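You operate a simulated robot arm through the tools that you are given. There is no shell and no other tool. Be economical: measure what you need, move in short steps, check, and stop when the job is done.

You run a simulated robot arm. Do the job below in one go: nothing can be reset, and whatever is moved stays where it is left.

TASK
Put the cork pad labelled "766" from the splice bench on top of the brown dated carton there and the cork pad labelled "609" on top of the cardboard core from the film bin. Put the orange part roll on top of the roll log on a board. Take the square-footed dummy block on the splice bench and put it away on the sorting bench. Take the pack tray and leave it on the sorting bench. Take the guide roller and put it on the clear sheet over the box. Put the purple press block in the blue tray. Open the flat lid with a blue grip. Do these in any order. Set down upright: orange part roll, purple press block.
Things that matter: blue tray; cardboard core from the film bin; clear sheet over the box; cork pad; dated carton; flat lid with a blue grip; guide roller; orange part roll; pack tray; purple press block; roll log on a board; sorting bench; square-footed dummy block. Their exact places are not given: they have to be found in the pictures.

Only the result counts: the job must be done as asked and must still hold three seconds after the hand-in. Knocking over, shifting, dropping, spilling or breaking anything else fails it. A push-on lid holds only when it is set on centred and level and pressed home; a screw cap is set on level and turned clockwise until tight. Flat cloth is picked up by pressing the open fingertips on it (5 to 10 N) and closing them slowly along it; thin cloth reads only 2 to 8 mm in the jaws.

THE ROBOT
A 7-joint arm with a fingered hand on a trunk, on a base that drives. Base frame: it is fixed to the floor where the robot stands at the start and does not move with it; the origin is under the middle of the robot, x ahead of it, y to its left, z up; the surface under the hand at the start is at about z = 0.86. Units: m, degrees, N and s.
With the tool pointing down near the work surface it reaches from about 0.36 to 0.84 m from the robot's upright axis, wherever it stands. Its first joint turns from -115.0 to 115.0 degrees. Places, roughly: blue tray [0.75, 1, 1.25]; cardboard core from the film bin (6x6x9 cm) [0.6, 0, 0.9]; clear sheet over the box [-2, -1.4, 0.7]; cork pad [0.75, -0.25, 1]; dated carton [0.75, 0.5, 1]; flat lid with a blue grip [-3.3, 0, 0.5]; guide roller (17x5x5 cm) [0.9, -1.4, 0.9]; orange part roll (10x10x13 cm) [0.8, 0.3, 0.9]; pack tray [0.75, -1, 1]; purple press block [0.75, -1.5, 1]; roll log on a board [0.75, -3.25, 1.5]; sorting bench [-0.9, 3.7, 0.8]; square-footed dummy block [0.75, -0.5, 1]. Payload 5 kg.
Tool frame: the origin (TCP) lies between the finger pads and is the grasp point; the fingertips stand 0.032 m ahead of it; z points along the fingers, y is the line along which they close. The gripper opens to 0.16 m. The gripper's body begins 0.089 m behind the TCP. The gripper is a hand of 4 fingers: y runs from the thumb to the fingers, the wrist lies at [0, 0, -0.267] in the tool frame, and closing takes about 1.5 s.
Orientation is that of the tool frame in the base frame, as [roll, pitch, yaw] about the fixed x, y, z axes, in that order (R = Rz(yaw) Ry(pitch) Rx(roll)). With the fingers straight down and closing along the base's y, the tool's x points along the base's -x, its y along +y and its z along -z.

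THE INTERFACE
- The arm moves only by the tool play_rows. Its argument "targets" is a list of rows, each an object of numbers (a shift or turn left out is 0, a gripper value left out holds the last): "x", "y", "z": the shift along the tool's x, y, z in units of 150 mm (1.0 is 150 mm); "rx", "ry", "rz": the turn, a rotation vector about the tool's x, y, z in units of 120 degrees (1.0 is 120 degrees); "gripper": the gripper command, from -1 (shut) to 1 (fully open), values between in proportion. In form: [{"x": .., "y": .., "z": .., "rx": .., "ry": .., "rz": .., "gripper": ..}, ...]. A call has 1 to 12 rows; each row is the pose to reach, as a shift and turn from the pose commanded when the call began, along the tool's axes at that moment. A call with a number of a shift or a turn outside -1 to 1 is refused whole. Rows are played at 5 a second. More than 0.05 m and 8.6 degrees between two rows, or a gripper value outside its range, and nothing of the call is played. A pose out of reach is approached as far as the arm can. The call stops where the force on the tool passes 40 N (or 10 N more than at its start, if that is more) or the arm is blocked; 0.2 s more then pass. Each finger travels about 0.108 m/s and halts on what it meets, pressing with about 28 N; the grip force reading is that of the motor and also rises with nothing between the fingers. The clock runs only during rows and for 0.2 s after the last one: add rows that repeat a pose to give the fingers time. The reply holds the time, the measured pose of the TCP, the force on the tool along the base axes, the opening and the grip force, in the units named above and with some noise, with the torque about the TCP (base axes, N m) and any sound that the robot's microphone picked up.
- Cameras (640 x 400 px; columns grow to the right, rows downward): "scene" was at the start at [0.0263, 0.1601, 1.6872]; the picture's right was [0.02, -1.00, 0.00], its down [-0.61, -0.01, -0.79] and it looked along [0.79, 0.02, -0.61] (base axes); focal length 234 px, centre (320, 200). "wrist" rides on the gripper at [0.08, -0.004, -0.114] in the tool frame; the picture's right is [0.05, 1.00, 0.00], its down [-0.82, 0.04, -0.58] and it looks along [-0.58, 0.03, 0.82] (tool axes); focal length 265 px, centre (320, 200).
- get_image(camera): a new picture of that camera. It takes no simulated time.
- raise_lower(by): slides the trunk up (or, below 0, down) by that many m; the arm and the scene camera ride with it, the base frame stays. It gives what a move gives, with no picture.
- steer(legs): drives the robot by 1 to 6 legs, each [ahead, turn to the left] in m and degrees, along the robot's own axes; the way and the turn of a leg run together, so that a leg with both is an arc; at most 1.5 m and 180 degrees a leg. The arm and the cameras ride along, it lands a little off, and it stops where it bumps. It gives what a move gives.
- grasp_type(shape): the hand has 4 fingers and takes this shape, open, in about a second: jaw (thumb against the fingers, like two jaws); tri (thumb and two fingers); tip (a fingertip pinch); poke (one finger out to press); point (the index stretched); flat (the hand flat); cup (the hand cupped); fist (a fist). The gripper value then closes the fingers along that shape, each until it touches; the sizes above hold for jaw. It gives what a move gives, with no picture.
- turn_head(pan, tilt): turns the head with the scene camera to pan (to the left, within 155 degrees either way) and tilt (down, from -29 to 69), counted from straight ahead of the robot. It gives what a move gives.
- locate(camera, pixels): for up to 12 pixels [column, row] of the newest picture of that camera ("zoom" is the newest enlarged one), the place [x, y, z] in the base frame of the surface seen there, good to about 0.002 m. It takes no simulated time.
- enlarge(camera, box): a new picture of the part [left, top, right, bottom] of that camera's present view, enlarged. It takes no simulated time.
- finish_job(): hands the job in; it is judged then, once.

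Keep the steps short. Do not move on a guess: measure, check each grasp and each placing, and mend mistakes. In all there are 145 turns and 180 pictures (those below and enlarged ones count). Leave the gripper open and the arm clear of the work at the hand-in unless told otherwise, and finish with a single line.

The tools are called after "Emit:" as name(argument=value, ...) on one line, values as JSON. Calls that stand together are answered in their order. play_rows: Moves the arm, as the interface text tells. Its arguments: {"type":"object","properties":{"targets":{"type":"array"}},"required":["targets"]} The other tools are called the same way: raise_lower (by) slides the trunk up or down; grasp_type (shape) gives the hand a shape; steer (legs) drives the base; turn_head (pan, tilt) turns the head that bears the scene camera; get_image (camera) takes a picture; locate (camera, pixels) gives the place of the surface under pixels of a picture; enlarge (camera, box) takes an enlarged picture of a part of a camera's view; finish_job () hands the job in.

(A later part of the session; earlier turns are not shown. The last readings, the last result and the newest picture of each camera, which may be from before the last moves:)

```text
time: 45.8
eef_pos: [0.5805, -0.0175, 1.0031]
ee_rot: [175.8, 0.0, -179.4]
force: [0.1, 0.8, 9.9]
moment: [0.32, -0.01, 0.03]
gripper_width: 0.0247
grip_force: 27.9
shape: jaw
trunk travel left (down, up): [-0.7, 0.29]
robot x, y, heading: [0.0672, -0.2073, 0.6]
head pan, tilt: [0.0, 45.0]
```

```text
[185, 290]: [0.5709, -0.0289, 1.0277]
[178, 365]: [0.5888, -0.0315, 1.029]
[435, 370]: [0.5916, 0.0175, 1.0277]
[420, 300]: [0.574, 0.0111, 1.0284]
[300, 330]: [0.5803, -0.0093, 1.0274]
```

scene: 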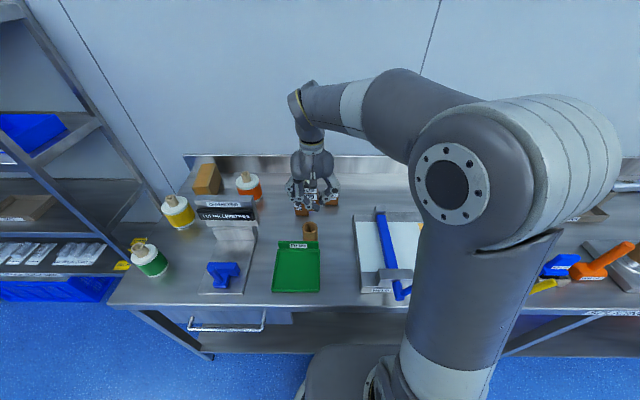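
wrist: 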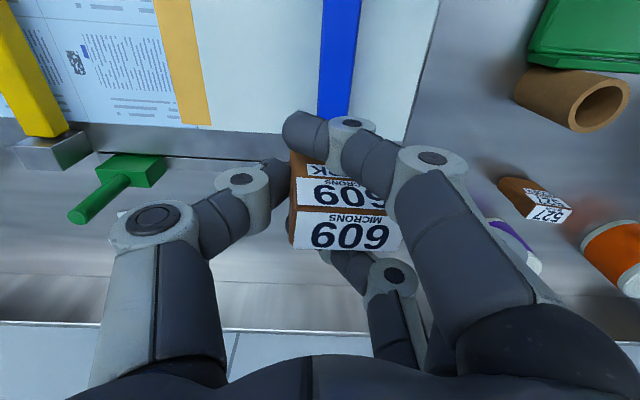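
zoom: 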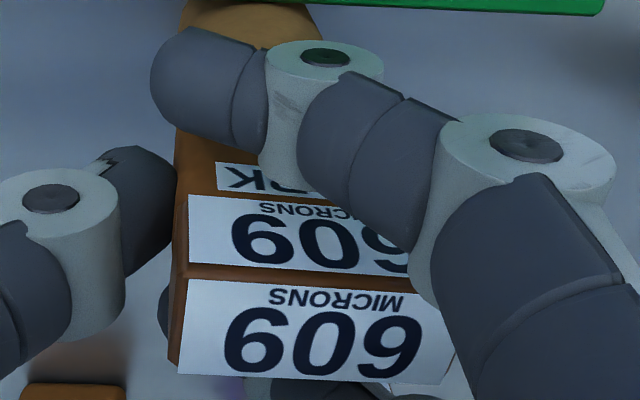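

Centred (0.581,−0.007), level, in contact. Open slowly.

Emit:
play_rows(targets=[{"gripper": -0.65}, {"gripper": -0.55}, {"gripper": -0.45}, {"gripper": -0.3}, {"gripper": 0}, {"gripper": 0.4}, {"gripper": 0.8}, {"gripper": 1}, {"gripper": 1}])

Emit:
get_image(camera="wrist")

Emit:
enlarge(camera="scene", box=[270, 170, 350, 250])

```text
time: 47.8
eef_pos: [0.5804, -0.0192, 1.002]
ee_rot: [176.1, 0.0, -179.5]
force: [0.7, 0.5, -0.1]
moment: [-0.03, 0.0, 0.05]
gripper_width: 0.1597
grip_force: 0.0
shape: jaw
trunk travel left (down, up): [-0.7, 0.29]
robot x, y, heading: [0.0642, -0.2048, 0.4]
head pan, tilt: [0.0, 45.0]
```

```text
141 pictures are left
```

wrist: 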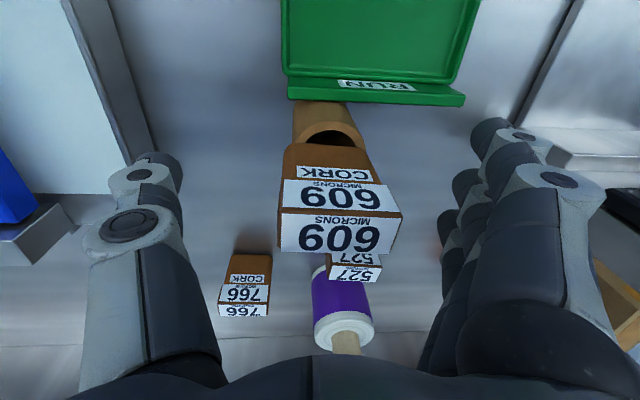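

```text
5.00 times, centred on (310, 210) of scene
```

zoom: 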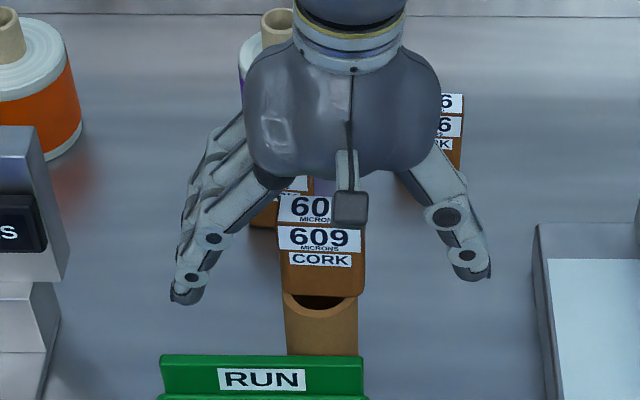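

609 stands on the core. Rise, straighten, and move towards 766.

Emit:
play_rows(targets=[{"z": -0.25}, {"z": -0.55}, {"z": -0.8}, {"z": -0.8, "rx": 0.033}])

Emit:
play_rows(targets=[{"x": -0.2, "y": -0.2}, {"x": -0.5, "y": -0.35}, {"x": -0.8, "y": -0.43}, {"x": -1.0, "y": -0.45}])

Emit:
get_image(camera="wrist")

Emit:
enlarge(camera="scene", box=[230, 170, 350, 250])

```text
time: 48.8
eef_pos: [0.581, -0.025, 1.1224]
ee_rot: [-180.0, 0.0, -179.6]
force: [0.5, -0.9, 0.4]
moment: [0.0, 0.01, 0.01]
gripper_width: 0.1599
grip_force: 0.1
shape: jaw
trunk travel left (down, up): [-0.7, 0.29]
robot x, y, heading: [0.067, -0.1985, 0.5]
head pan, tilt: [0.0, 45.0]
```

```text
refused: row 2 steps farther than a row can; nothing moved
```

```text
139 pictures are left
```

wrist: 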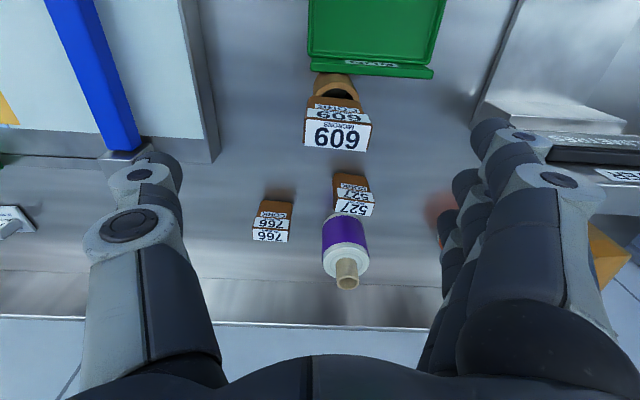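

```text
5.00 times, centred on (290, 210) of scene
```

zoom: 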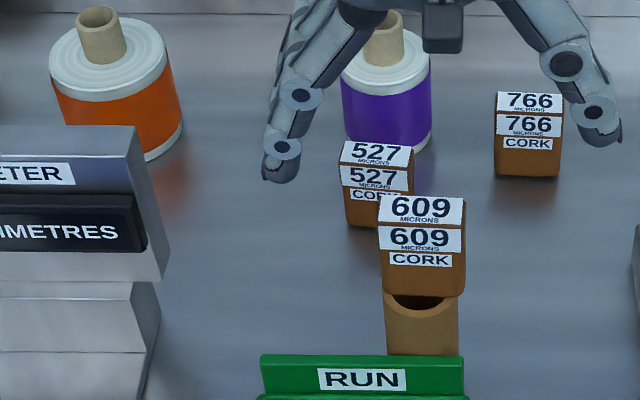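

Locate 766 corners, 527 and the purple roll.

Emit:
locate(camera="wrist", pixels=[[255, 232], [288, 233], [254, 239], [286, 241], [271, 236], [348, 209], [372, 202], [324, 240], [345, 228], [335, 208]])

Emit:
play_rows(targets=[{"x": -0.2, "y": -0.2}, {"x": -0.45, "y": -0.35}, {"x": -0.75, "y": -0.43}, {"x": -1.0, "y": -0.45}])

Emit:
get_image(camera="wrist")

```text
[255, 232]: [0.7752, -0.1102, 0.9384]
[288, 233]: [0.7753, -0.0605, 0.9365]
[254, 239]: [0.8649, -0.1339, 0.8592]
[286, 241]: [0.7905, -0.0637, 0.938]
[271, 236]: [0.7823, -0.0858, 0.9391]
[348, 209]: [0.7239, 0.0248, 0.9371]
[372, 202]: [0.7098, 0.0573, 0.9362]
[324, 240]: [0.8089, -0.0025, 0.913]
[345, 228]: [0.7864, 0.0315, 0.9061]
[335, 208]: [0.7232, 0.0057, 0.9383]
```

```text
time: 49.8
eef_pos: [0.7326, -0.0926, 1.1219]
ee_rot: [179.9, -0.1, -179.4]
force: [-0.2, -0.1, 0.3]
moment: [-0.02, 0.07, -0.01]
gripper_width: 0.1597
grip_force: 0.1
shape: jaw
trunk travel left (down, up): [-0.7, 0.29]
robot x, y, heading: [0.0666, -0.2037, 0.3]
head pan, tilt: [0.0, 45.0]
```

```text
137 pictures are left
```

wrist: 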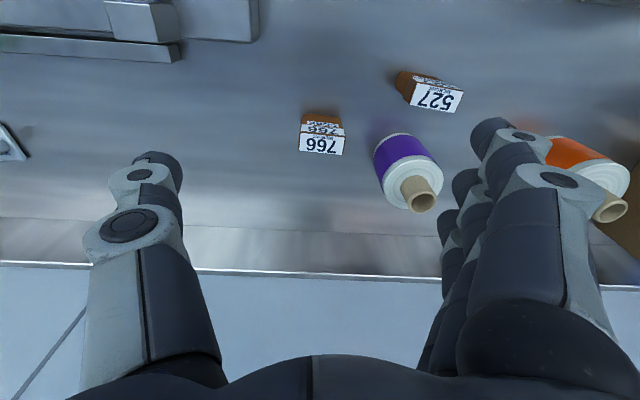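

766: centre (0.785,−0.086); purple roll's edge is 5 cm away. Pre-close to 8.5 cm and move above, then inspect.

Emit:
play_rows(targets=[{"x": -0.17, "y": 0.0, "gripper": 0.06}, {"x": -0.34, "y": 0.02, "gripper": 0.06}, {"x": -0.34, "y": 0.02, "z": 0.3}, {"x": -0.34, "y": 0.02, "z": 0.6}, {"x": -0.34, "y": 0.02, "z": 0.7}])

Emit:
get_image(camera="wrist")

Emit:
enlarge(camera="scene", box=[270, 160, 370, 230])

```text
time: 51.0
eef_pos: [0.7799, -0.0899, 1.0183]
ee_rot: [179.9, 0.0, -179.4]
force: [-1.0, 0.5, 0.1]
moment: [0.0, 0.02, 0.0]
gripper_width: 0.0856
grip_force: 0.1
shape: jaw
trunk travel left (down, up): [-0.7, 0.29]
robot x, y, heading: [0.0634, -0.204, 0.4]
head pan, tilt: [0.0, 45.0]
```

```text
136 pictures are left
```

wrist: 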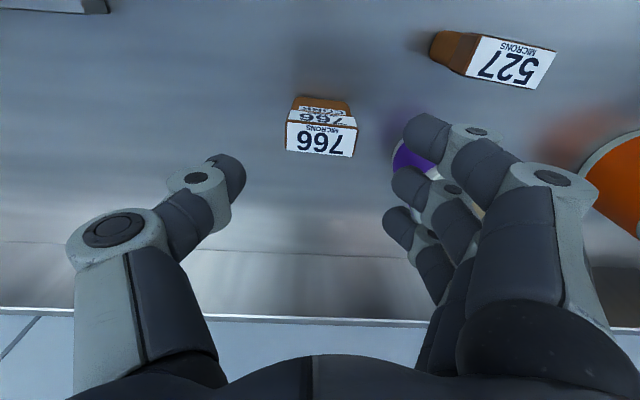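

```text
5.71 times, centred on (320, 195) of scene
```

zoom: 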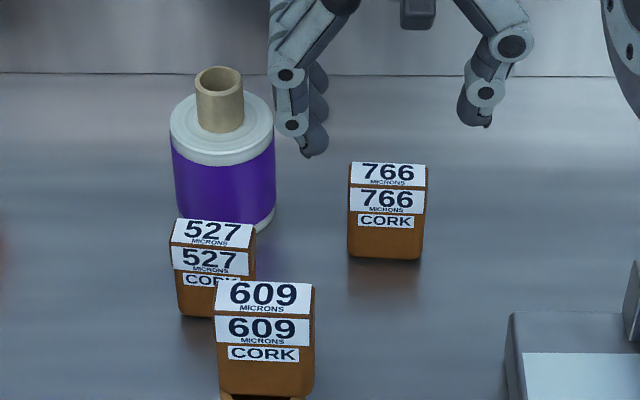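

Emit:
locate(camera="wrist", pixels=[[430, 130], [475, 130], [500, 150], [553, 175], [590, 195], [492, 185], [450, 190], [400, 225], [405, 160], [435, 180]])

```text
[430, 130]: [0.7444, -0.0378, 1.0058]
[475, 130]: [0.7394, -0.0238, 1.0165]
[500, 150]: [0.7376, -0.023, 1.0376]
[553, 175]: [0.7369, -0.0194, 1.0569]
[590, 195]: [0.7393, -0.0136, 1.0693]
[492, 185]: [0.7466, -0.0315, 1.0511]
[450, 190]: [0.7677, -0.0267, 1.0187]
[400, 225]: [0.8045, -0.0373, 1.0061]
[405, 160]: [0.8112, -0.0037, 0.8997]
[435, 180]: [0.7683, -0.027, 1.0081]
```

Clearance to the roll is ~2 cm if I bias −3 mm in y. Descend and check.

Emit:
play_rows(targets=[{"x": -0.033, "y": -0.02, "z": 0.15}, {"x": -0.033, "y": -0.02, "z": 0.4}, {"x": -0.033, "y": -0.02, "z": 0.6}, {"x": -0.033, "y": -0.02, "z": 0.68}])

Emit:
get_image(camera="wrist")

Emit:
enlarge(camera="scene", box=[270, 160, 370, 230])

```text
time: 52.0
eef_pos: [0.7868, -0.091, 0.9133]
ee_rot: [179.9, -0.1, -179.4]
force: [0.1, -0.4, -0.4]
moment: [0.02, 0.0, -0.01]
gripper_width: 0.0855
grip_force: 0.0
shape: jaw
trunk travel left (down, up): [-0.7, 0.29]
robot x, y, heading: [0.0665, -0.2084, 0.5]
head pan, tilt: [0.0, 45.0]
```

```text
134 pictures are left
```

wrist: 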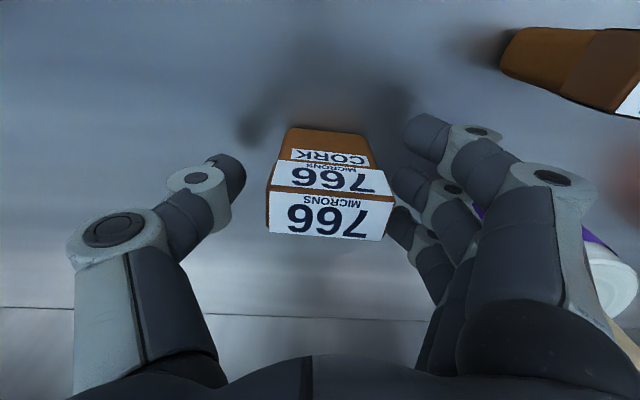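

```text
5.71 times, centred on (320, 195) of scene
```

zoom: 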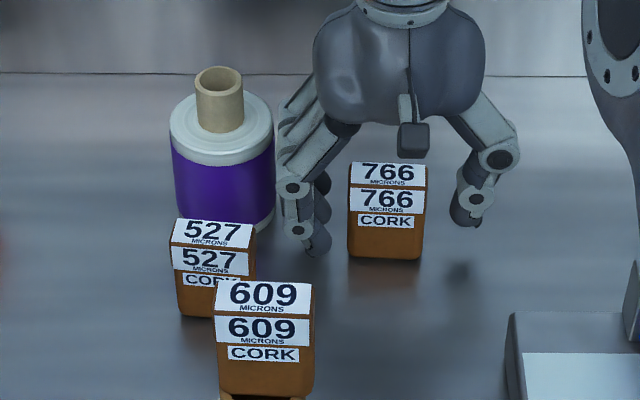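

Clear of the roll. Close and lift.

Emit:
play_rows(targets=[{"gripper": -0.1}, {"gripper": -0.3}, {"gripper": -0.5}, {"gripper": -1}, {"gripper": -1}, {"gripper": -1}, {"gripper": -1}])

Emit:
play_rows(targets=[{"z": -0.1}, {"z": -0.4}, {"z": -0.7}, {"z": -0.9}])

Emit:
get_image(camera="wrist")

Emit:
locate(camera="wrist", pixels=[[297, 208], [295, 240], [385, 247], [345, 215], [345, 240], [300, 215]])

Emit:
enlarge(camera="scene", box=[230, 150, 390, 250])

```text
time: 53.6
eef_pos: [0.7861, -0.0917, 0.9167]
ee_rot: [179.9, 0.1, -179.5]
force: [0.5, -1.2, 4.5]
moment: [0.1, 0.03, 0.02]
gripper_width: 0.0247
grip_force: 28.1
shape: jaw
trunk travel left (down, up): [-0.7, 0.29]
robot x, y, heading: [0.0654, -0.2036, 0.4]
head pan, tilt: [0.0, 45.0]
```

```text
time: 54.6
eef_pos: [0.7867, -0.0921, 1.0523]
ee_rot: [179.9, 0.0, -179.4]
force: [0.3, -0.6, -0.9]
moment: [-0.03, -0.02, -0.02]
gripper_width: 0.0243
grip_force: 27.6
shape: jaw
trunk travel left (down, up): [-0.7, 0.29]
robot x, y, heading: [0.0668, -0.2052, 0.8]
head pan, tilt: [0.0, 45.0]
```

```text
132 pictures are left
```

wrist: 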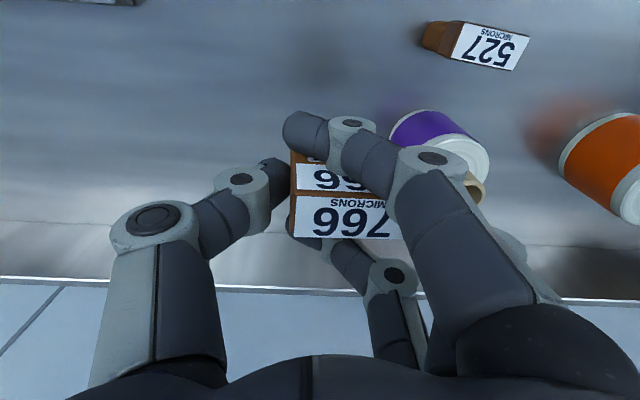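

```text
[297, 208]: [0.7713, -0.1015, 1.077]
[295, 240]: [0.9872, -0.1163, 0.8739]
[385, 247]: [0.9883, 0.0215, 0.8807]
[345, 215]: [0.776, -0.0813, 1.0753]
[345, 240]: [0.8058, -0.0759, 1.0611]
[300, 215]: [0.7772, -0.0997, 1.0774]
```

```text
4.00 times, centred on (310, 200) of scene
```

zoom: 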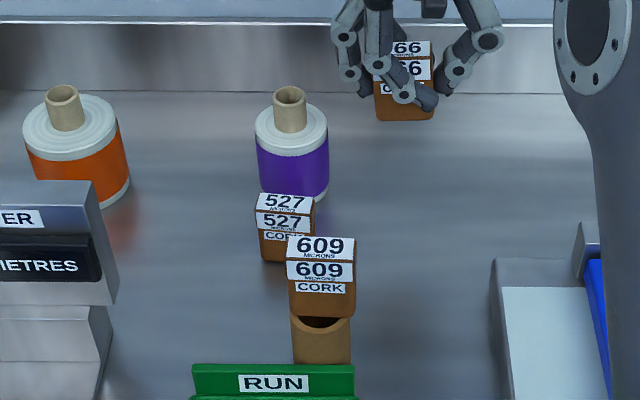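

766 held upright. Retract high and near, then drive left to y≈0.22.

Emit:
play_rows(targets=[{"x": 0.25, "z": -0.2}, {"x": 0.5, "z": -0.4}, {"x": 0.75, "z": -0.6}, {"x": 1.0, "z": -0.75}])

Emit:
play_rows(targets=[{"x": 0.3}, {"x": 0.6}, {"x": 0.9}, {"x": 1.0}])

Emit:
steer(legs=[[-0.2, 0], [0, 90], [0.42, 0], [0, -90], [0.2, 0]])

Emit:
get_image(camera="scene")

Emit:
get_image(camera="wrist")

```text
time: 55.6
eef_pos: [0.6351, -0.0928, 1.1658]
ee_rot: [179.9, 0.1, -179.4]
force: [-0.4, -0.4, -0.6]
moment: [0.01, -0.04, 0.02]
gripper_width: 0.0244
grip_force: 27.8
shape: jaw
trunk travel left (down, up): [-0.7, 0.29]
robot x, y, heading: [0.0674, -0.2022, 0.6]
head pan, tilt: [0.0, 45.0]
```

```text
time: 56.6
eef_pos: [0.4853, -0.094, 1.163]
ee_rot: [179.9, -0.1, -179.4]
force: [-0.3, 0.4, -0.9]
moment: [-0.03, -0.01, -0.01]
gripper_width: 0.0245
grip_force: 28.0
shape: jaw
trunk travel left (down, up): [-0.7, 0.29]
robot x, y, heading: [0.068, -0.2039, 0.3]
head pan, tilt: [0.0, 45.0]
```

```text
time: 69.3
eef_pos: [0.4737, 0.3518, 1.1615]
ee_rot: [179.8, 0.0, -177.4]
force: [1.5, -0.7, -1.7]
moment: [-0.01, 0.03, -0.03]
gripper_width: 0.0242
grip_force: 27.4
shape: jaw
trunk travel left (down, up): [-0.7, 0.29]
robot x, y, heading: [0.056, 0.2294, 2.9]
head pan, tilt: [0.0, 45.0]
```

```text
130 pictures are left
```

scene: 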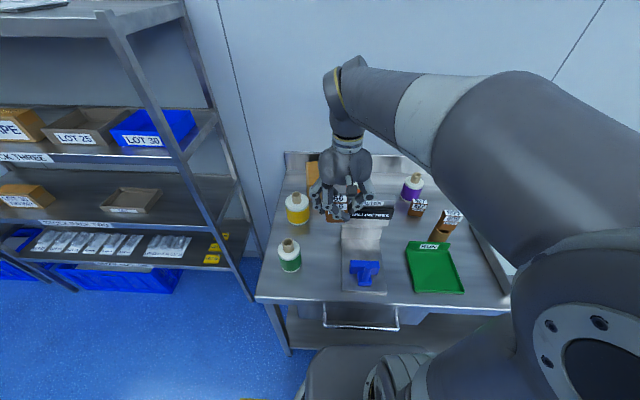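

```text
129 pictures are left
```

wrist: 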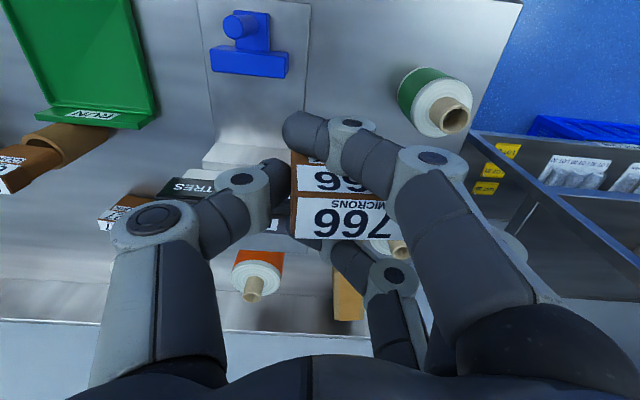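

At (0.056,0.229), heading 2.9°. Move over the carton's near part, keeping pad bottom above the gauge (1.05) and rolls (0.97).

Emit:
play_rows(targets=[{"y": 0.25}, {"x": -0.2, "y": 0.45}, {"x": -0.5, "y": 0.45}, {"x": -0.8, "y": 0.45}, {"x": -1.0, "y": 0.45}])

Emit:
play_rows(targets=[{"z": 0.1, "x": -0.2}, {"z": 0.3, "x": -0.4}, {"z": 0.5, "x": -0.6}, {"z": 0.6, "x": -0.8}])

Emit:
get_image(camera="scene")

Emit:
get_image(camera="wrist")

```text
time: 70.5
eef_pos: [0.6211, 0.4273, 1.1607]
ee_rot: [180.0, -0.1, -177.4]
force: [-0.3, 0.0, -2.4]
moment: [0.0, 0.01, 0.0]
gripper_width: 0.0243
grip_force: 27.9
shape: jaw
trunk travel left (down, up): [-0.7, 0.29]
robot x, y, heading: [0.0587, 0.2253, 3.0]
head pan, tilt: [0.0, 45.0]
```

```text
time: 71.5
eef_pos: [0.7416, 0.4326, 1.0714]
ee_rot: [179.9, -0.2, -177.4]
force: [0.8, -0.1, -1.6]
moment: [-0.08, 0.02, 0.04]
gripper_width: 0.0242
grip_force: 28.4
shape: jaw
trunk travel left (down, up): [-0.7, 0.29]
robot x, y, heading: [0.0573, 0.2251, 2.8]
head pan, tilt: [0.0, 45.0]
```

```text
128 pictures are left
```

scene: 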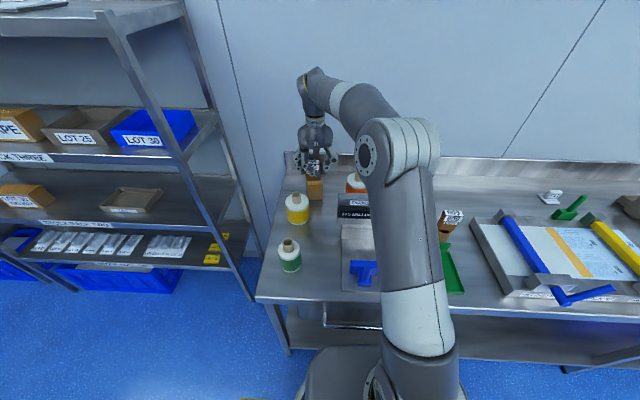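

```text
127 pictures are left
```

wrist: 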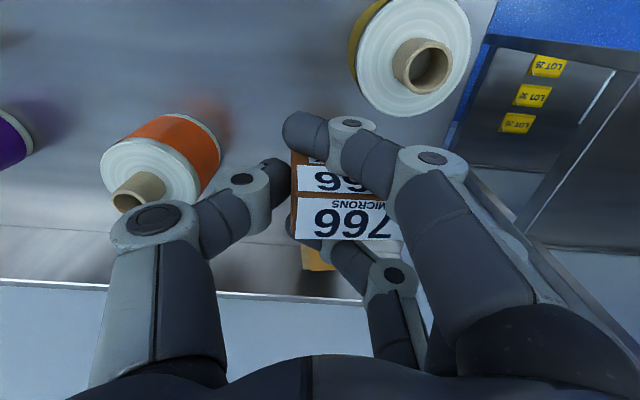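

Emit:
locate(camera="wrist", pixels=[[316, 257], [325, 268], [303, 250], [300, 175], [298, 210], [297, 232], [385, 232], [525, 225], [590, 230], [440, 110]])

Emit:
enlarge(camera="scene", box=[270, 120, 390, 240])

```text
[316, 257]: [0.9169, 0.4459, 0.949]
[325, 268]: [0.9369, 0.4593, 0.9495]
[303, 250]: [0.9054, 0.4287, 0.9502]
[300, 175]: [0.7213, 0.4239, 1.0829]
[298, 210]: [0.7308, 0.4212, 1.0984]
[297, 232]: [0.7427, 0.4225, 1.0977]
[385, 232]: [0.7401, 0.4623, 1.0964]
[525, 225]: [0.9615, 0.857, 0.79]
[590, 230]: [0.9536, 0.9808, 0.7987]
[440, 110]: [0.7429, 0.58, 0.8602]
```

```text
3.33 times, centred on (330, 180) of scene
```

zoom: 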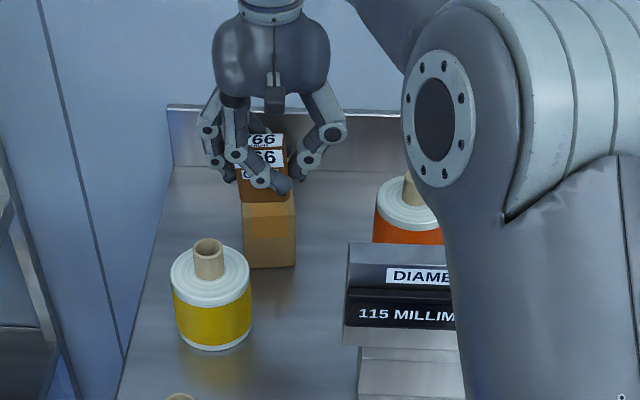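

Carton's top 0.949, centre y≈0.447 at x 0.83; pad centre y 0.447. Advance and lower to just above.

Emit:
play_rows(targets=[{"x": -0.2, "z": 0.1, "y": -0.01}, {"x": -0.4, "z": 0.2, "y": -0.02}, {"x": -0.588, "z": 0.3, "y": -0.027}, {"x": -0.588, "z": 0.4, "y": -0.027}])

Emit:
enlarge(camera="scene", box=[290, 130, 350, 210])

Emit:
get_image(camera="wrist")

Emit:
locate(camera="wrist", pixels=[[298, 210], [297, 232], [385, 232], [345, 215], [380, 240]])

```text
time: 72.5
eef_pos: [0.8297, 0.4315, 1.0131]
ee_rot: [180.0, 0.0, -177.3]
force: [-0.1, -0.3, -1.1]
moment: [-0.02, -0.02, 0.05]
gripper_width: 0.0242
grip_force: 27.9
shape: jaw
trunk travel left (down, up): [-0.7, 0.29]
robot x, y, heading: [0.0599, 0.2261, 3.1]
head pan, tilt: [0.0, 45.0]
```

```text
5.00 times, centred on (320, 170) of scene
```

zoom: 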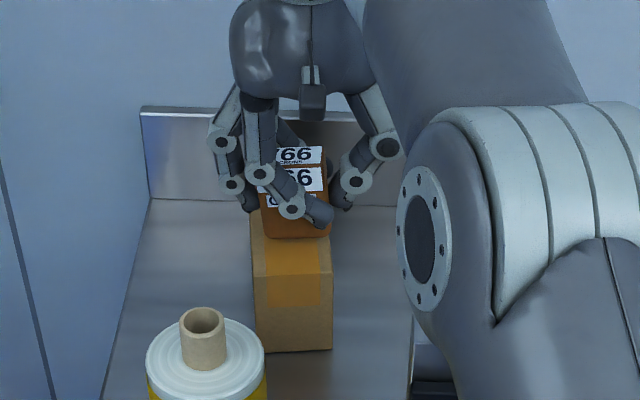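

```text
124 pictures are left
```

wrist: 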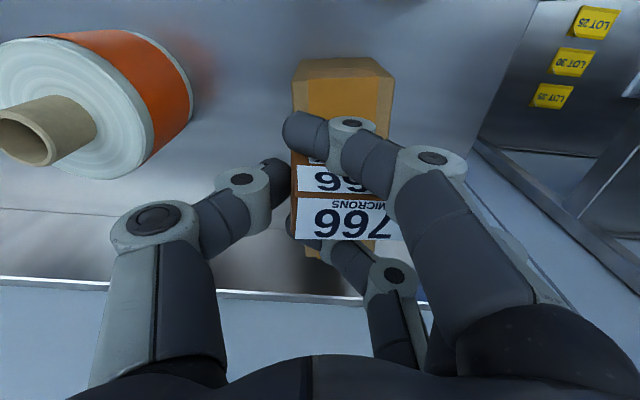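

```text
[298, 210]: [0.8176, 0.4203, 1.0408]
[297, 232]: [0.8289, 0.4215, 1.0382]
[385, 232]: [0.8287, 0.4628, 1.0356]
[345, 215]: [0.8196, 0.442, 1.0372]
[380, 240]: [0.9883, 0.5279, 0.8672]
```

Bottom ≈0.959, carton 0.949. Lower the last centimetre with slight level correction.

Emit:
play_rows(targets=[{"z": 0.04, "rx": -0.015}, {"z": 0.06, "rx": -0.015}, {"z": 0.075, "rx": -0.015}, {"z": 0.085, "rx": -0.015}])

```text
time: 73.5
eef_pos: [0.8278, 0.4312, 1.003]
ee_rot: [178.1, 0.2, -177.4]
force: [4.5, -2.0, 15.7]
moment: [0.49, -0.05, -0.14]
gripper_width: 0.0244
grip_force: 28.3
shape: jaw
trunk travel left (down, up): [-0.7, 0.29]
robot x, y, heading: [0.058, 0.2239, 3.0]
head pan, tilt: [0.0, 45.0]
```

Contact. Ease 1 mm and open slowly.

Emit:
play_rows(targets=[{"z": -0.006, "rx": -0.01}, {"z": -0.006, "rx": -0.01, "gripper": -0.65}, {"z": -0.006, "rx": -0.01, "gripper": -0.55}, {"z": -0.006, "rx": -0.01, "gripper": -0.45}, {"z": -0.006, "rx": -0.01, "gripper": -0.3}, {"z": -0.006, "rx": -0.01, "gripper": -0.1}, {"z": -0.006, "rx": -0.01, "gripper": 0.1}, {"z": -0.006, "rx": -0.01, "gripper": 0.2}])

Emit:
get_image(camera="wrist")

Emit:
enlarge(camera="scene", box=[290, 130, 350, 210])

```text
time: 75.3
eef_pos: [0.8295, 0.4324, 1.0013]
ee_rot: [176.8, 0.0, -177.4]
force: [0.2, -0.3, 0.4]
moment: [-0.02, -0.02, 0.0]
gripper_width: 0.0955
grip_force: 0.1
shape: jaw
trunk travel left (down, up): [-0.7, 0.29]
robot x, y, heading: [0.0605, 0.2248, 3.1]
head pan, tilt: [0.0, 45.0]
```

```text
123 pictures are left
```

wrist: 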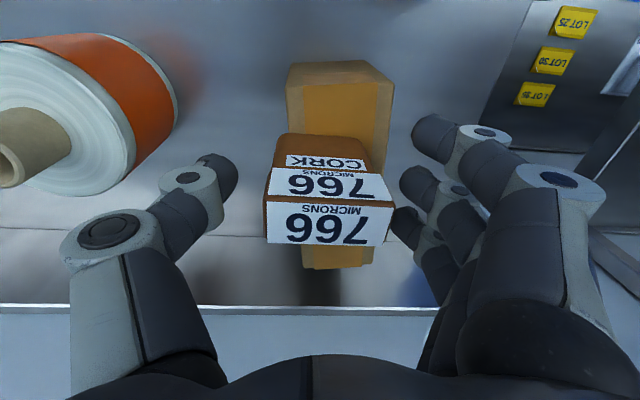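

```text
5.00 times, centred on (320, 170) of scene
```

zoom: 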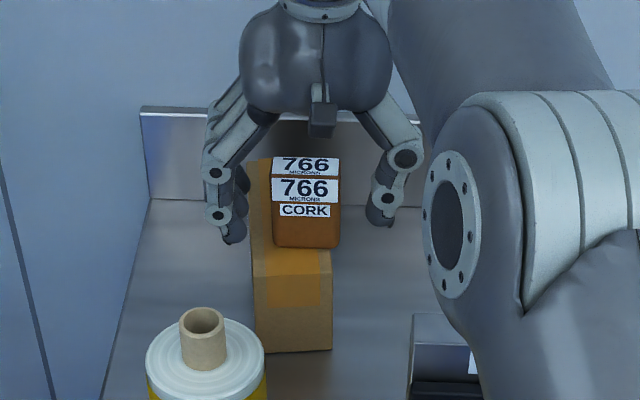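

Pad stands on the carton. Check the margin, then rise.

Emit:
locate(camera="wrist", pixels=[[270, 240], [385, 245], [270, 205], [330, 235], [304, 260], [372, 260]])

Emit:
play_rows(targets=[{"z": -0.2}, {"z": -0.5}, {"z": -0.7, "rx": 0.025}])

Emit:
play_rows(targets=[{"x": 0.3, "z": -0.1}, {"x": 0.6, "z": -0.2}, {"x": 0.9, "z": -0.3}, {"x": 1.0, "z": -0.4, "gripper": 1}])

Emit:
get_image(camera="wrist")

Emit:
get_image(camera="scene")

```text
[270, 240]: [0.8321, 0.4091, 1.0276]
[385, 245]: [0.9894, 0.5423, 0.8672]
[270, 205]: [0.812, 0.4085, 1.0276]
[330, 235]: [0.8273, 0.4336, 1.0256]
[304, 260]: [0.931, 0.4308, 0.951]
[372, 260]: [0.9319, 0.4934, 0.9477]
```

```text
time: 76.1
eef_pos: [0.8212, 0.4295, 1.103]
ee_rot: [179.9, 0.1, -177.2]
force: [-1.2, 0.0, 0.1]
moment: [-0.02, -0.13, 0.01]
gripper_width: 0.0957
grip_force: 0.0
shape: jaw
out of reach, approached as far as the arm can: row 3
trunk travel left (down, up): [-0.7, 0.29]
robot x, y, heading: [0.0577, 0.2242, 3.0]
head pan, tilt: [0.0, 45.0]
```

```text
time: 77.1
eef_pos: [0.7695, 0.4634, 1.1844]
ee_rot: [179.9, -0.1, -177.3]
force: [-0.6, 0.3, 0.5]
moment: [0.0, 0.0, 0.01]
gripper_width: 0.1598
grip_force: 0.1
shape: jaw
out of reach, approached as far as the arm can: row 1, 2, 3, 4
trunk travel left (down, up): [-0.7, 0.29]
robot x, y, heading: [0.0541, 0.2301, 3.0]
head pan, tilt: [0.0, 45.0]
```

```text
121 pictures are left
```

wrist: 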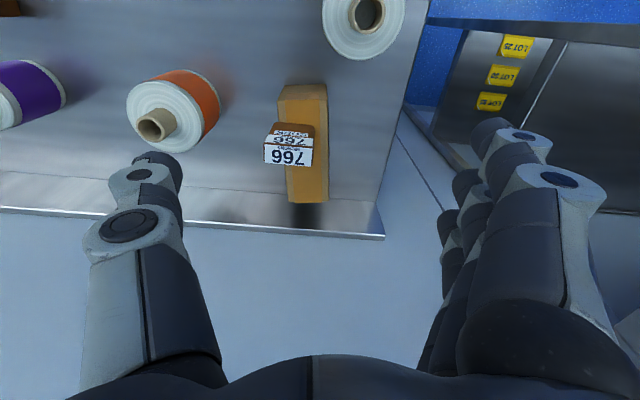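

```text
120 pictures are left
```

scene: 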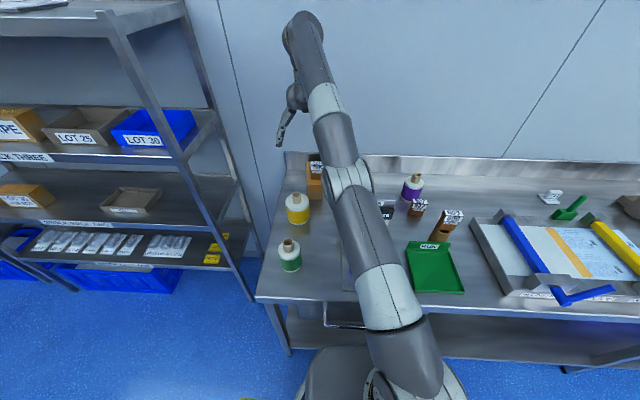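

766 is on the carton. Next the orange roll: measure it.

Emit:
enlarge(camera="wrist", box=[110, 50, 250, 170])

Emit:
locate(camera="zoom", pixels=[[95, 320], [230, 420], [400, 300], [245, 155], [180, 320], [230, 330], [200, 270], [170, 290], [470, 260]])

```text
3.33 times, centred on (180, 110) of wrist
```

zoom: 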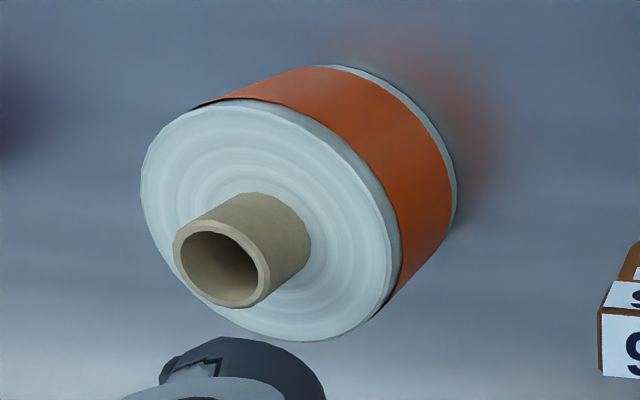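

```text
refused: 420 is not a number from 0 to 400
```

Emit:
locate(camera="zoom", pixels=[[146, 200], [390, 280], [290, 335], [235, 103], [179, 235], [262, 275], [235, 303], [200, 222], [455, 190]])

```text
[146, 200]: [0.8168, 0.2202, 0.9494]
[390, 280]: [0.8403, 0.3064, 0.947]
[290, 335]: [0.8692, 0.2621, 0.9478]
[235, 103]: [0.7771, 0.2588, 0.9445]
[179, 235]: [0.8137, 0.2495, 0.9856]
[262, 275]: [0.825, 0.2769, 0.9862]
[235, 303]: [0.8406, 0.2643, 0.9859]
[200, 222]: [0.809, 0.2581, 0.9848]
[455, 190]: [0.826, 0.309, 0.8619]
```

Roll: centre (0.823,0.263), radius 0.046, core top 0.986. Move above it.

Emit:
play_rows(targets=[{"x": 0.1, "y": -0.25}, {"x": 0.1, "y": -0.5}, {"x": 0.1, "y": -0.8}, {"x": 0.1, "y": -1.0, "gripper": 0.6}])

Emit:
play_rows(targets=[{"x": 0.0, "y": -0.3}, {"x": -0.1, "y": -0.35, "z": 0.2}, {"x": -0.2, "y": -0.35, "z": 0.4}, {"x": -0.3, "y": -0.35, "z": 0.5}, {"x": -0.39, "y": -0.35, "z": 0.55}])

Emit:
get_image(camera="wrist")

```text
time: 78.1
eef_pos: [0.7685, 0.3048, 1.1835]
ee_rot: [179.9, -0.1, -177.5]
force: [2.3, -1.3, -1.2]
moment: [0.2, 0.2, -0.01]
gripper_width: 0.1285
grip_force: 0.1
shape: jaw
out of reach, approached as far as the arm can: row 1, 2
trunk travel left (down, up): [-0.7, 0.29]
robot x, y, heading: [0.0564, 0.2258, 3.1]
head pan, tilt: [0.0, 45.0]
```

```text
time: 79.3
eef_pos: [0.8264, 0.2597, 1.1026]
ee_rot: [179.9, 0.0, -177.4]
force: [-0.2, 0.5, -0.4]
moment: [-0.02, 0.02, 0.02]
gripper_width: 0.1282
grip_force: 0.0
shape: jaw
trunk travel left (down, up): [-0.7, 0.29]
robot x, y, heading: [0.0536, 0.2253, 3.1]
head pan, tilt: [0.0, 45.0]
```

```text
118 pictures are left
```

wrist: 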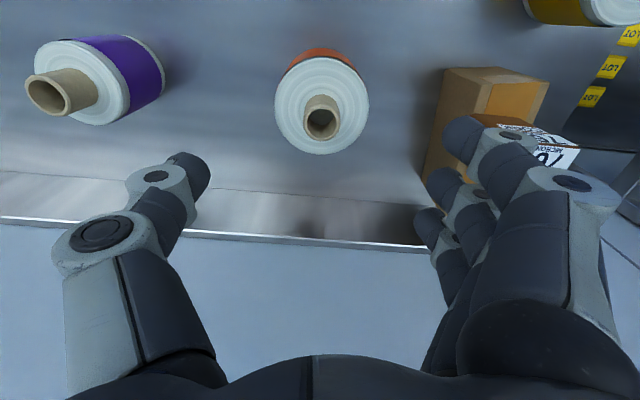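

Centre and descend.

Emit:
play_rows(targets=[{"x": 0.02, "y": 0.023, "z": 0.2}, {"x": 0.02, "y": 0.023, "z": 0.5}, {"x": 0.02, "y": 0.023, "z": 0.8}, {"x": 0.02, "y": 0.023, "z": 1.0}])

Emit:
play_rows(targets=[{"z": 0.15}, {"z": 0.25}])

Emit:
get_image(camera="wrist")

Emit:
get_image(camera="scene")

```text
time: 80.3
eef_pos: [0.8218, 0.2613, 0.9526]
ee_rot: [179.8, 0.0, -177.4]
force: [-0.2, 0.2, -0.3]
moment: [0.04, 0.0, 0.0]
gripper_width: 0.1282
grip_force: 0.0
shape: jaw
trunk travel left (down, up): [-0.7, 0.29]
robot x, y, heading: [0.0559, 0.2251, 2.6]
head pan, tilt: [0.0, 45.0]
```

```text
time: 80.9
eef_pos: [0.8217, 0.2621, 0.9161]
ee_rot: [179.8, 0.0, -177.4]
force: [0.0, -0.1, -0.8]
moment: [-0.01, 0.0, -0.03]
gripper_width: 0.1282
grip_force: 0.1
shape: jaw
trunk travel left (down, up): [-0.7, 0.29]
robot x, y, heading: [0.0595, 0.2235, 3.1]
head pan, tilt: [0.0, 45.0]
```

```text
117 pictures are left
```

wrist: 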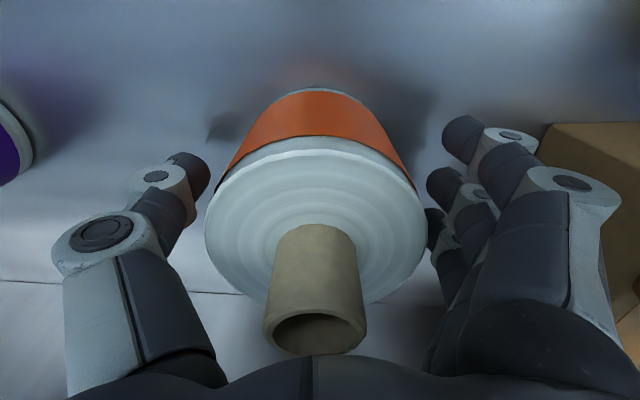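

```text
116 pictures are left
```

scene: 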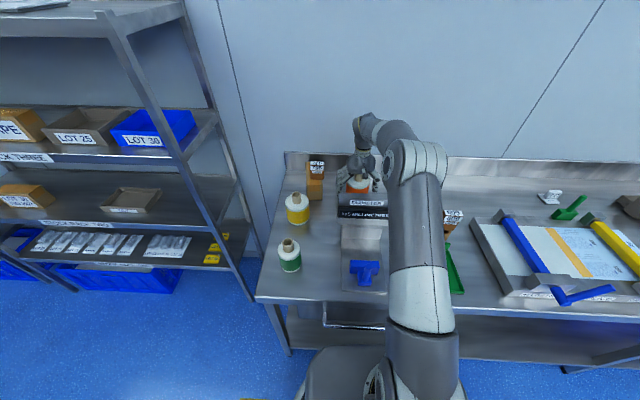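

Roll is between the fingers. Close and lift.

Emit:
play_rows(targets=[{"gripper": 0.4}, {"gripper": 0.25}, {"gripper": 0.1}, {"gripper": -0.2}, {"gripper": -1}, {"gripper": -1}, {"gripper": -1}])

Emit:
play_rows(targets=[{"z": -0.2}, {"z": -0.5}, {"z": -0.8}, {"z": -1.0}])

Emit:
get_image(camera="wrist")

Emit:
get_image(camera="scene")

```text
time: 82.5
eef_pos: [0.8207, 0.2628, 0.9162]
ee_rot: [179.9, -0.1, -177.4]
force: [-0.4, -2.1, 0.2]
moment: [0.07, 0.01, -0.01]
gripper_width: 0.0819
grip_force: 27.3
shape: jaw
trunk travel left (down, up): [-0.7, 0.29]
robot x, y, heading: [0.0638, 0.2263, 3.0]
head pan, tilt: [0.0, 45.0]
```

```text
time: 83.5
eef_pos: [0.8205, 0.2612, 1.0667]
ee_rot: [179.8, -0.1, -177.5]
force: [0.4, 1.1, -4.4]
moment: [-0.05, 0.04, 0.0]
gripper_width: 0.0821
grip_force: 28.4
shape: jaw
trunk travel left (down, up): [-0.7, 0.29]
robot x, y, heading: [0.0594, 0.2281, 3.1]
head pan, tilt: [0.0, 45.0]
```

```text
115 pictures are left
```

wrist: 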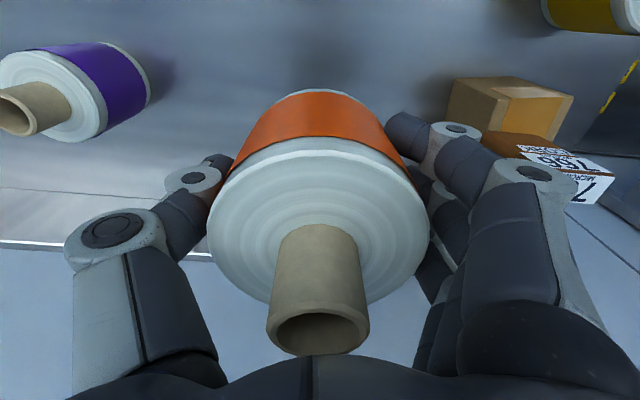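

```text
114 pictures are left
```

scene: 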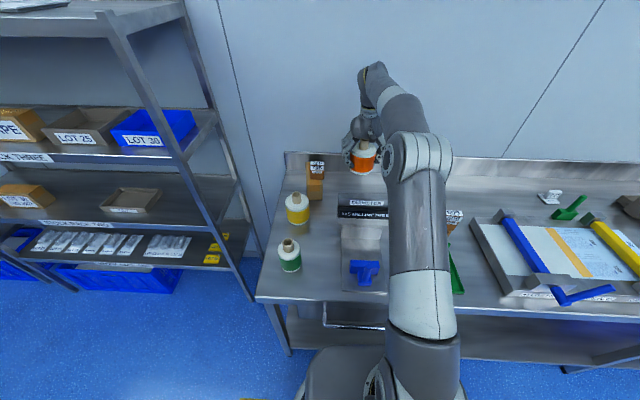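

Orange roll held. Retract high, back off, turn right and drive along the bench toward the far rack.

Emit:
play_rows(targets=[{"x": 0.1, "z": -0.3}, {"x": 0.3, "z": -0.55}, {"x": 0.6, "z": -0.6}, {"x": 0.9, "z": -0.6}, {"x": 1.0, "z": -0.6}])

Emit:
play_rows(targets=[{"x": 0.3, "z": -0.2}, {"x": 0.6, "z": -0.4}, {"x": 0.9, "z": -0.5}, {"x": 1.0, "z": -0.5}])

Emit:
steer(legs=[[-0.3, 0], [0, -93], [1.4, 0], [1.3, 0]])

Emit:
turn_head(pan=30, tilt=20)

Emit:
get_image(camera="scene")

```text
time: 84.7
eef_pos: [0.6727, 0.2561, 1.1575]
ee_rot: [179.8, 0.0, -177.4]
force: [-0.3, -0.1, -4.9]
moment: [0.0, 0.01, 0.0]
gripper_width: 0.0819
grip_force: 28.3
shape: jaw
trunk travel left (down, up): [-0.7, 0.29]
robot x, y, heading: [0.0585, 0.2257, 3.0]
head pan, tilt: [0.0, 45.0]
```

```text
refused: row 1 steps farther than a row can; nothing moved
```

```text
time: 103.3
eef_pos: [-0.2196, -3.0943, 1.1565]
ee_rot: [180.0, 0.1, 90.4]
force: [-0.6, 0.1, -4.9]
moment: [0.0, 0.0, 0.0]
gripper_width: 0.0816
grip_force: 27.8
shape: jaw
trunk travel left (down, up): [-0.7, 0.29]
robot x, y, heading: [-0.2215, -2.4811, -89.4]
head pan, tilt: [0.0, 45.0]
```

```text
time: 104.3
eef_pos: [-0.2182, -3.0949, 1.1569]
ee_rot: [179.9, 0.1, 90.4]
force: [-0.3, 0.0, -5.9]
moment: [0.02, -0.02, -0.03]
gripper_width: 0.0816
grip_force: 28.2
shape: jaw
trunk travel left (down, up): [-0.7, 0.29]
robot x, y, heading: [-0.2202, -2.4747, -89.5]
head pan, tilt: [30.0, 20.0]
```

```text
113 pictures are left
```

scene: 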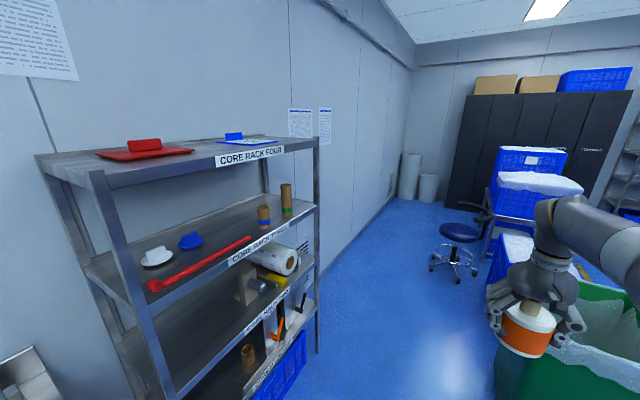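

Core rack four's top shelf holds a red and a blue board. Enlarge.

Emit:
enlarge(camera="scene", box=[30, 110, 330, 260])

Emit:
locate(camera="scene", pixels=[[145, 153], [248, 143], [240, 136], [100, 156], [190, 151], [50, 170], [314, 140], [230, 143], [275, 138], [120, 180], [560, 270], [330, 330]])

```text
2.13 times, centred on (180, 185) of scene
```

zoom: 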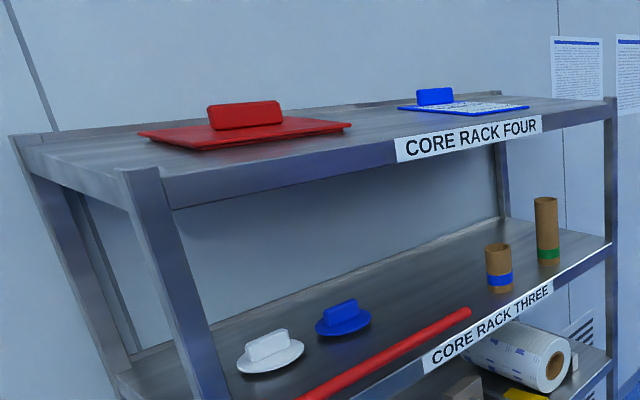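

```text
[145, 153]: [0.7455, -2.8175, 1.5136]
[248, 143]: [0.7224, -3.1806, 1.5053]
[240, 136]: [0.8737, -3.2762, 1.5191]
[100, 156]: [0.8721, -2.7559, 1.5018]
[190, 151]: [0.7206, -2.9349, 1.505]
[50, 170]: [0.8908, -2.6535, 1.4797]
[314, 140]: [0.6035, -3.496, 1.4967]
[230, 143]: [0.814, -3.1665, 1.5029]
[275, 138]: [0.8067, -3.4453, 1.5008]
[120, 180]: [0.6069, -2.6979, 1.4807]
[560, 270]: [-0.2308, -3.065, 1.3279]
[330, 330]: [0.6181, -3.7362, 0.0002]
```

The blue board with paper near (0.77,−3.28,1.505) is the roll log. Check the green bin's place before driving.

Emit:
turn_head(pan=0, tilt=50)

Emit:
get_image(camera="scene")

Emit:
locate(camera="scene", pixels=[[320, 60], [400, 60], [250, 60], [320, 100], [250, 150], [250, 250], [320, 30], [420, 150], [200, 200], [480, 100]])

```text
time: 105.2
eef_pos: [-0.2191, -3.0938, 1.157]
ee_rot: [179.9, 0.1, 90.3]
force: [0.3, -0.3, -4.7]
moment: [0.03, -0.01, 0.0]
gripper_width: 0.0819
grip_force: 27.8
shape: jaw
trunk travel left (down, up): [-0.7, 0.29]
robot x, y, heading: [-0.2222, -2.4766, -89.2]
head pan, tilt: [0.0, 50.0]
```

```text
111 pictures are left
```

scene: 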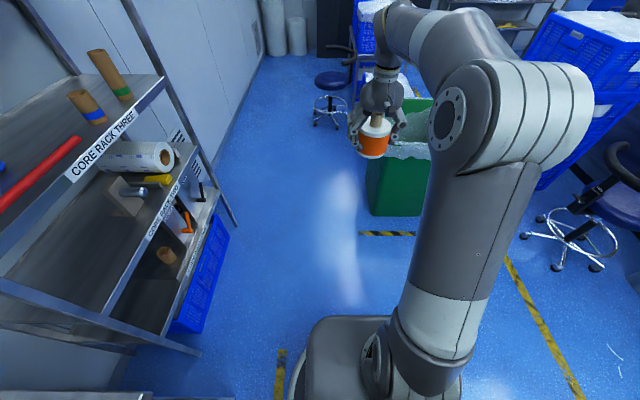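

```text
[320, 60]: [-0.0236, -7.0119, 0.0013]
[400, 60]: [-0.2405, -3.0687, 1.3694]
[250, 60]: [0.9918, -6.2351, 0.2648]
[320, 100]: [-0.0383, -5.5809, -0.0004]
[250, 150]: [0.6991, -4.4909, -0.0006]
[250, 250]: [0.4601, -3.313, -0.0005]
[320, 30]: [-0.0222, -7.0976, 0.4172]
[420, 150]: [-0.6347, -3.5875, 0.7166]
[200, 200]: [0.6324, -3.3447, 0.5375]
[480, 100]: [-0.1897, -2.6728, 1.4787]
```

The bin is out of the way (y<−3.55, x<−0.35). Retract the roll and raise it here first.

Emit:
play_rows(targets=[{"x": 0.3}, {"x": 0.6}, {"x": 0.9}, {"x": 1.0}])

Emit:
raise_lower(by=0.29)

Emit:
play_rows(targets=[{"z": -0.3}, {"z": -0.6}, {"z": -0.9}, {"z": -1.0}])

Emit:
steer(legs=[[0, 18], [0.84, 0], [0, 71]])

Emit:
turn_head(pan=0, tilt=35)

Emit:
get_image(camera="scene")

Emit:
get_image(camera="wrist")

```text
time: 106.2
eef_pos: [-0.2208, -2.9437, 1.1567]
ee_rot: [179.9, 0.0, 90.4]
force: [-0.7, -0.9, -4.5]
moment: [0.01, -0.03, 0.0]
gripper_width: 0.0816
grip_force: 27.8
shape: jaw
trunk travel left (down, up): [-0.7, 0.29]
robot x, y, heading: [-0.2239, -2.4766, -89.5]
head pan, tilt: [0.0, 50.0]
```

```text
time: 109.2
eef_pos: [-0.2208, -2.9446, 1.4466]
ee_rot: [179.9, 0.0, 90.5]
force: [0.5, 0.6, -4.3]
moment: [0.03, -0.01, -0.02]
gripper_width: 0.0817
grip_force: 27.4
shape: jaw
trunk travel left (down, up): [-0.99, 0.0]
robot x, y, heading: [-0.2255, -2.4725, -89.5]
head pan, tilt: [0.0, 50.0]
```

```text
time: 110.2
eef_pos: [-0.2207, -2.9451, 1.5969]
ee_rot: [179.9, -0.1, 90.5]
force: [0.1, 0.6, -5.3]
moment: [0.04, 0.0, 0.0]
gripper_width: 0.0816
grip_force: 28.1
shape: jaw
trunk travel left (down, up): [-0.99, 0.0]
robot x, y, heading: [-0.2225, -2.4756, -89.2]
head pan, tilt: [0.0, 50.0]
```

```text
time: 118.6
eef_pos: [0.5116, -3.2627, 1.5966]
ee_rot: [179.9, 0.0, 179.4]
force: [0.9, 0.0, -5.3]
moment: [0.04, 0.03, 0.0]
gripper_width: 0.0814
grip_force: 28.1
shape: jaw
trunk travel left (down, up): [-0.99, 0.0]
robot x, y, heading: [0.0408, -3.255, -0.3]
head pan, tilt: [0.0, 50.0]
```

```text
time: 119.4
eef_pos: [0.5109, -3.2622, 1.5966]
ee_rot: [179.9, 0.0, 179.4]
force: [-0.2, 0.3, -4.8]
moment: [-0.05, 0.02, 0.0]
gripper_width: 0.0815
grip_force: 28.0
shape: jaw
trunk travel left (down, up): [-0.99, 0.0]
robot x, y, heading: [0.0425, -3.2542, -0.2]
head pan, tilt: [0.0, 35.0]
```

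```text
110 pictures are left
```

scene: 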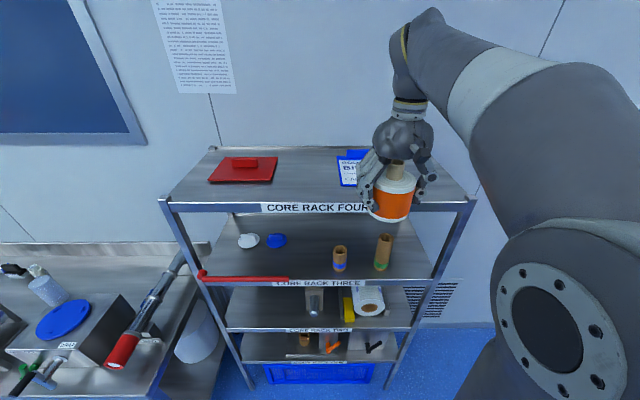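

```text
109 pictures are left
```

wrist: 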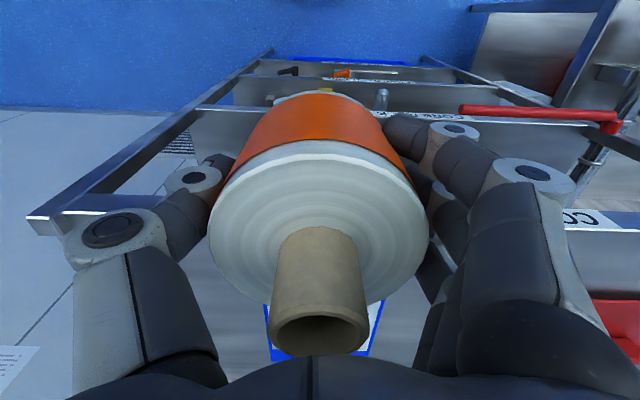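

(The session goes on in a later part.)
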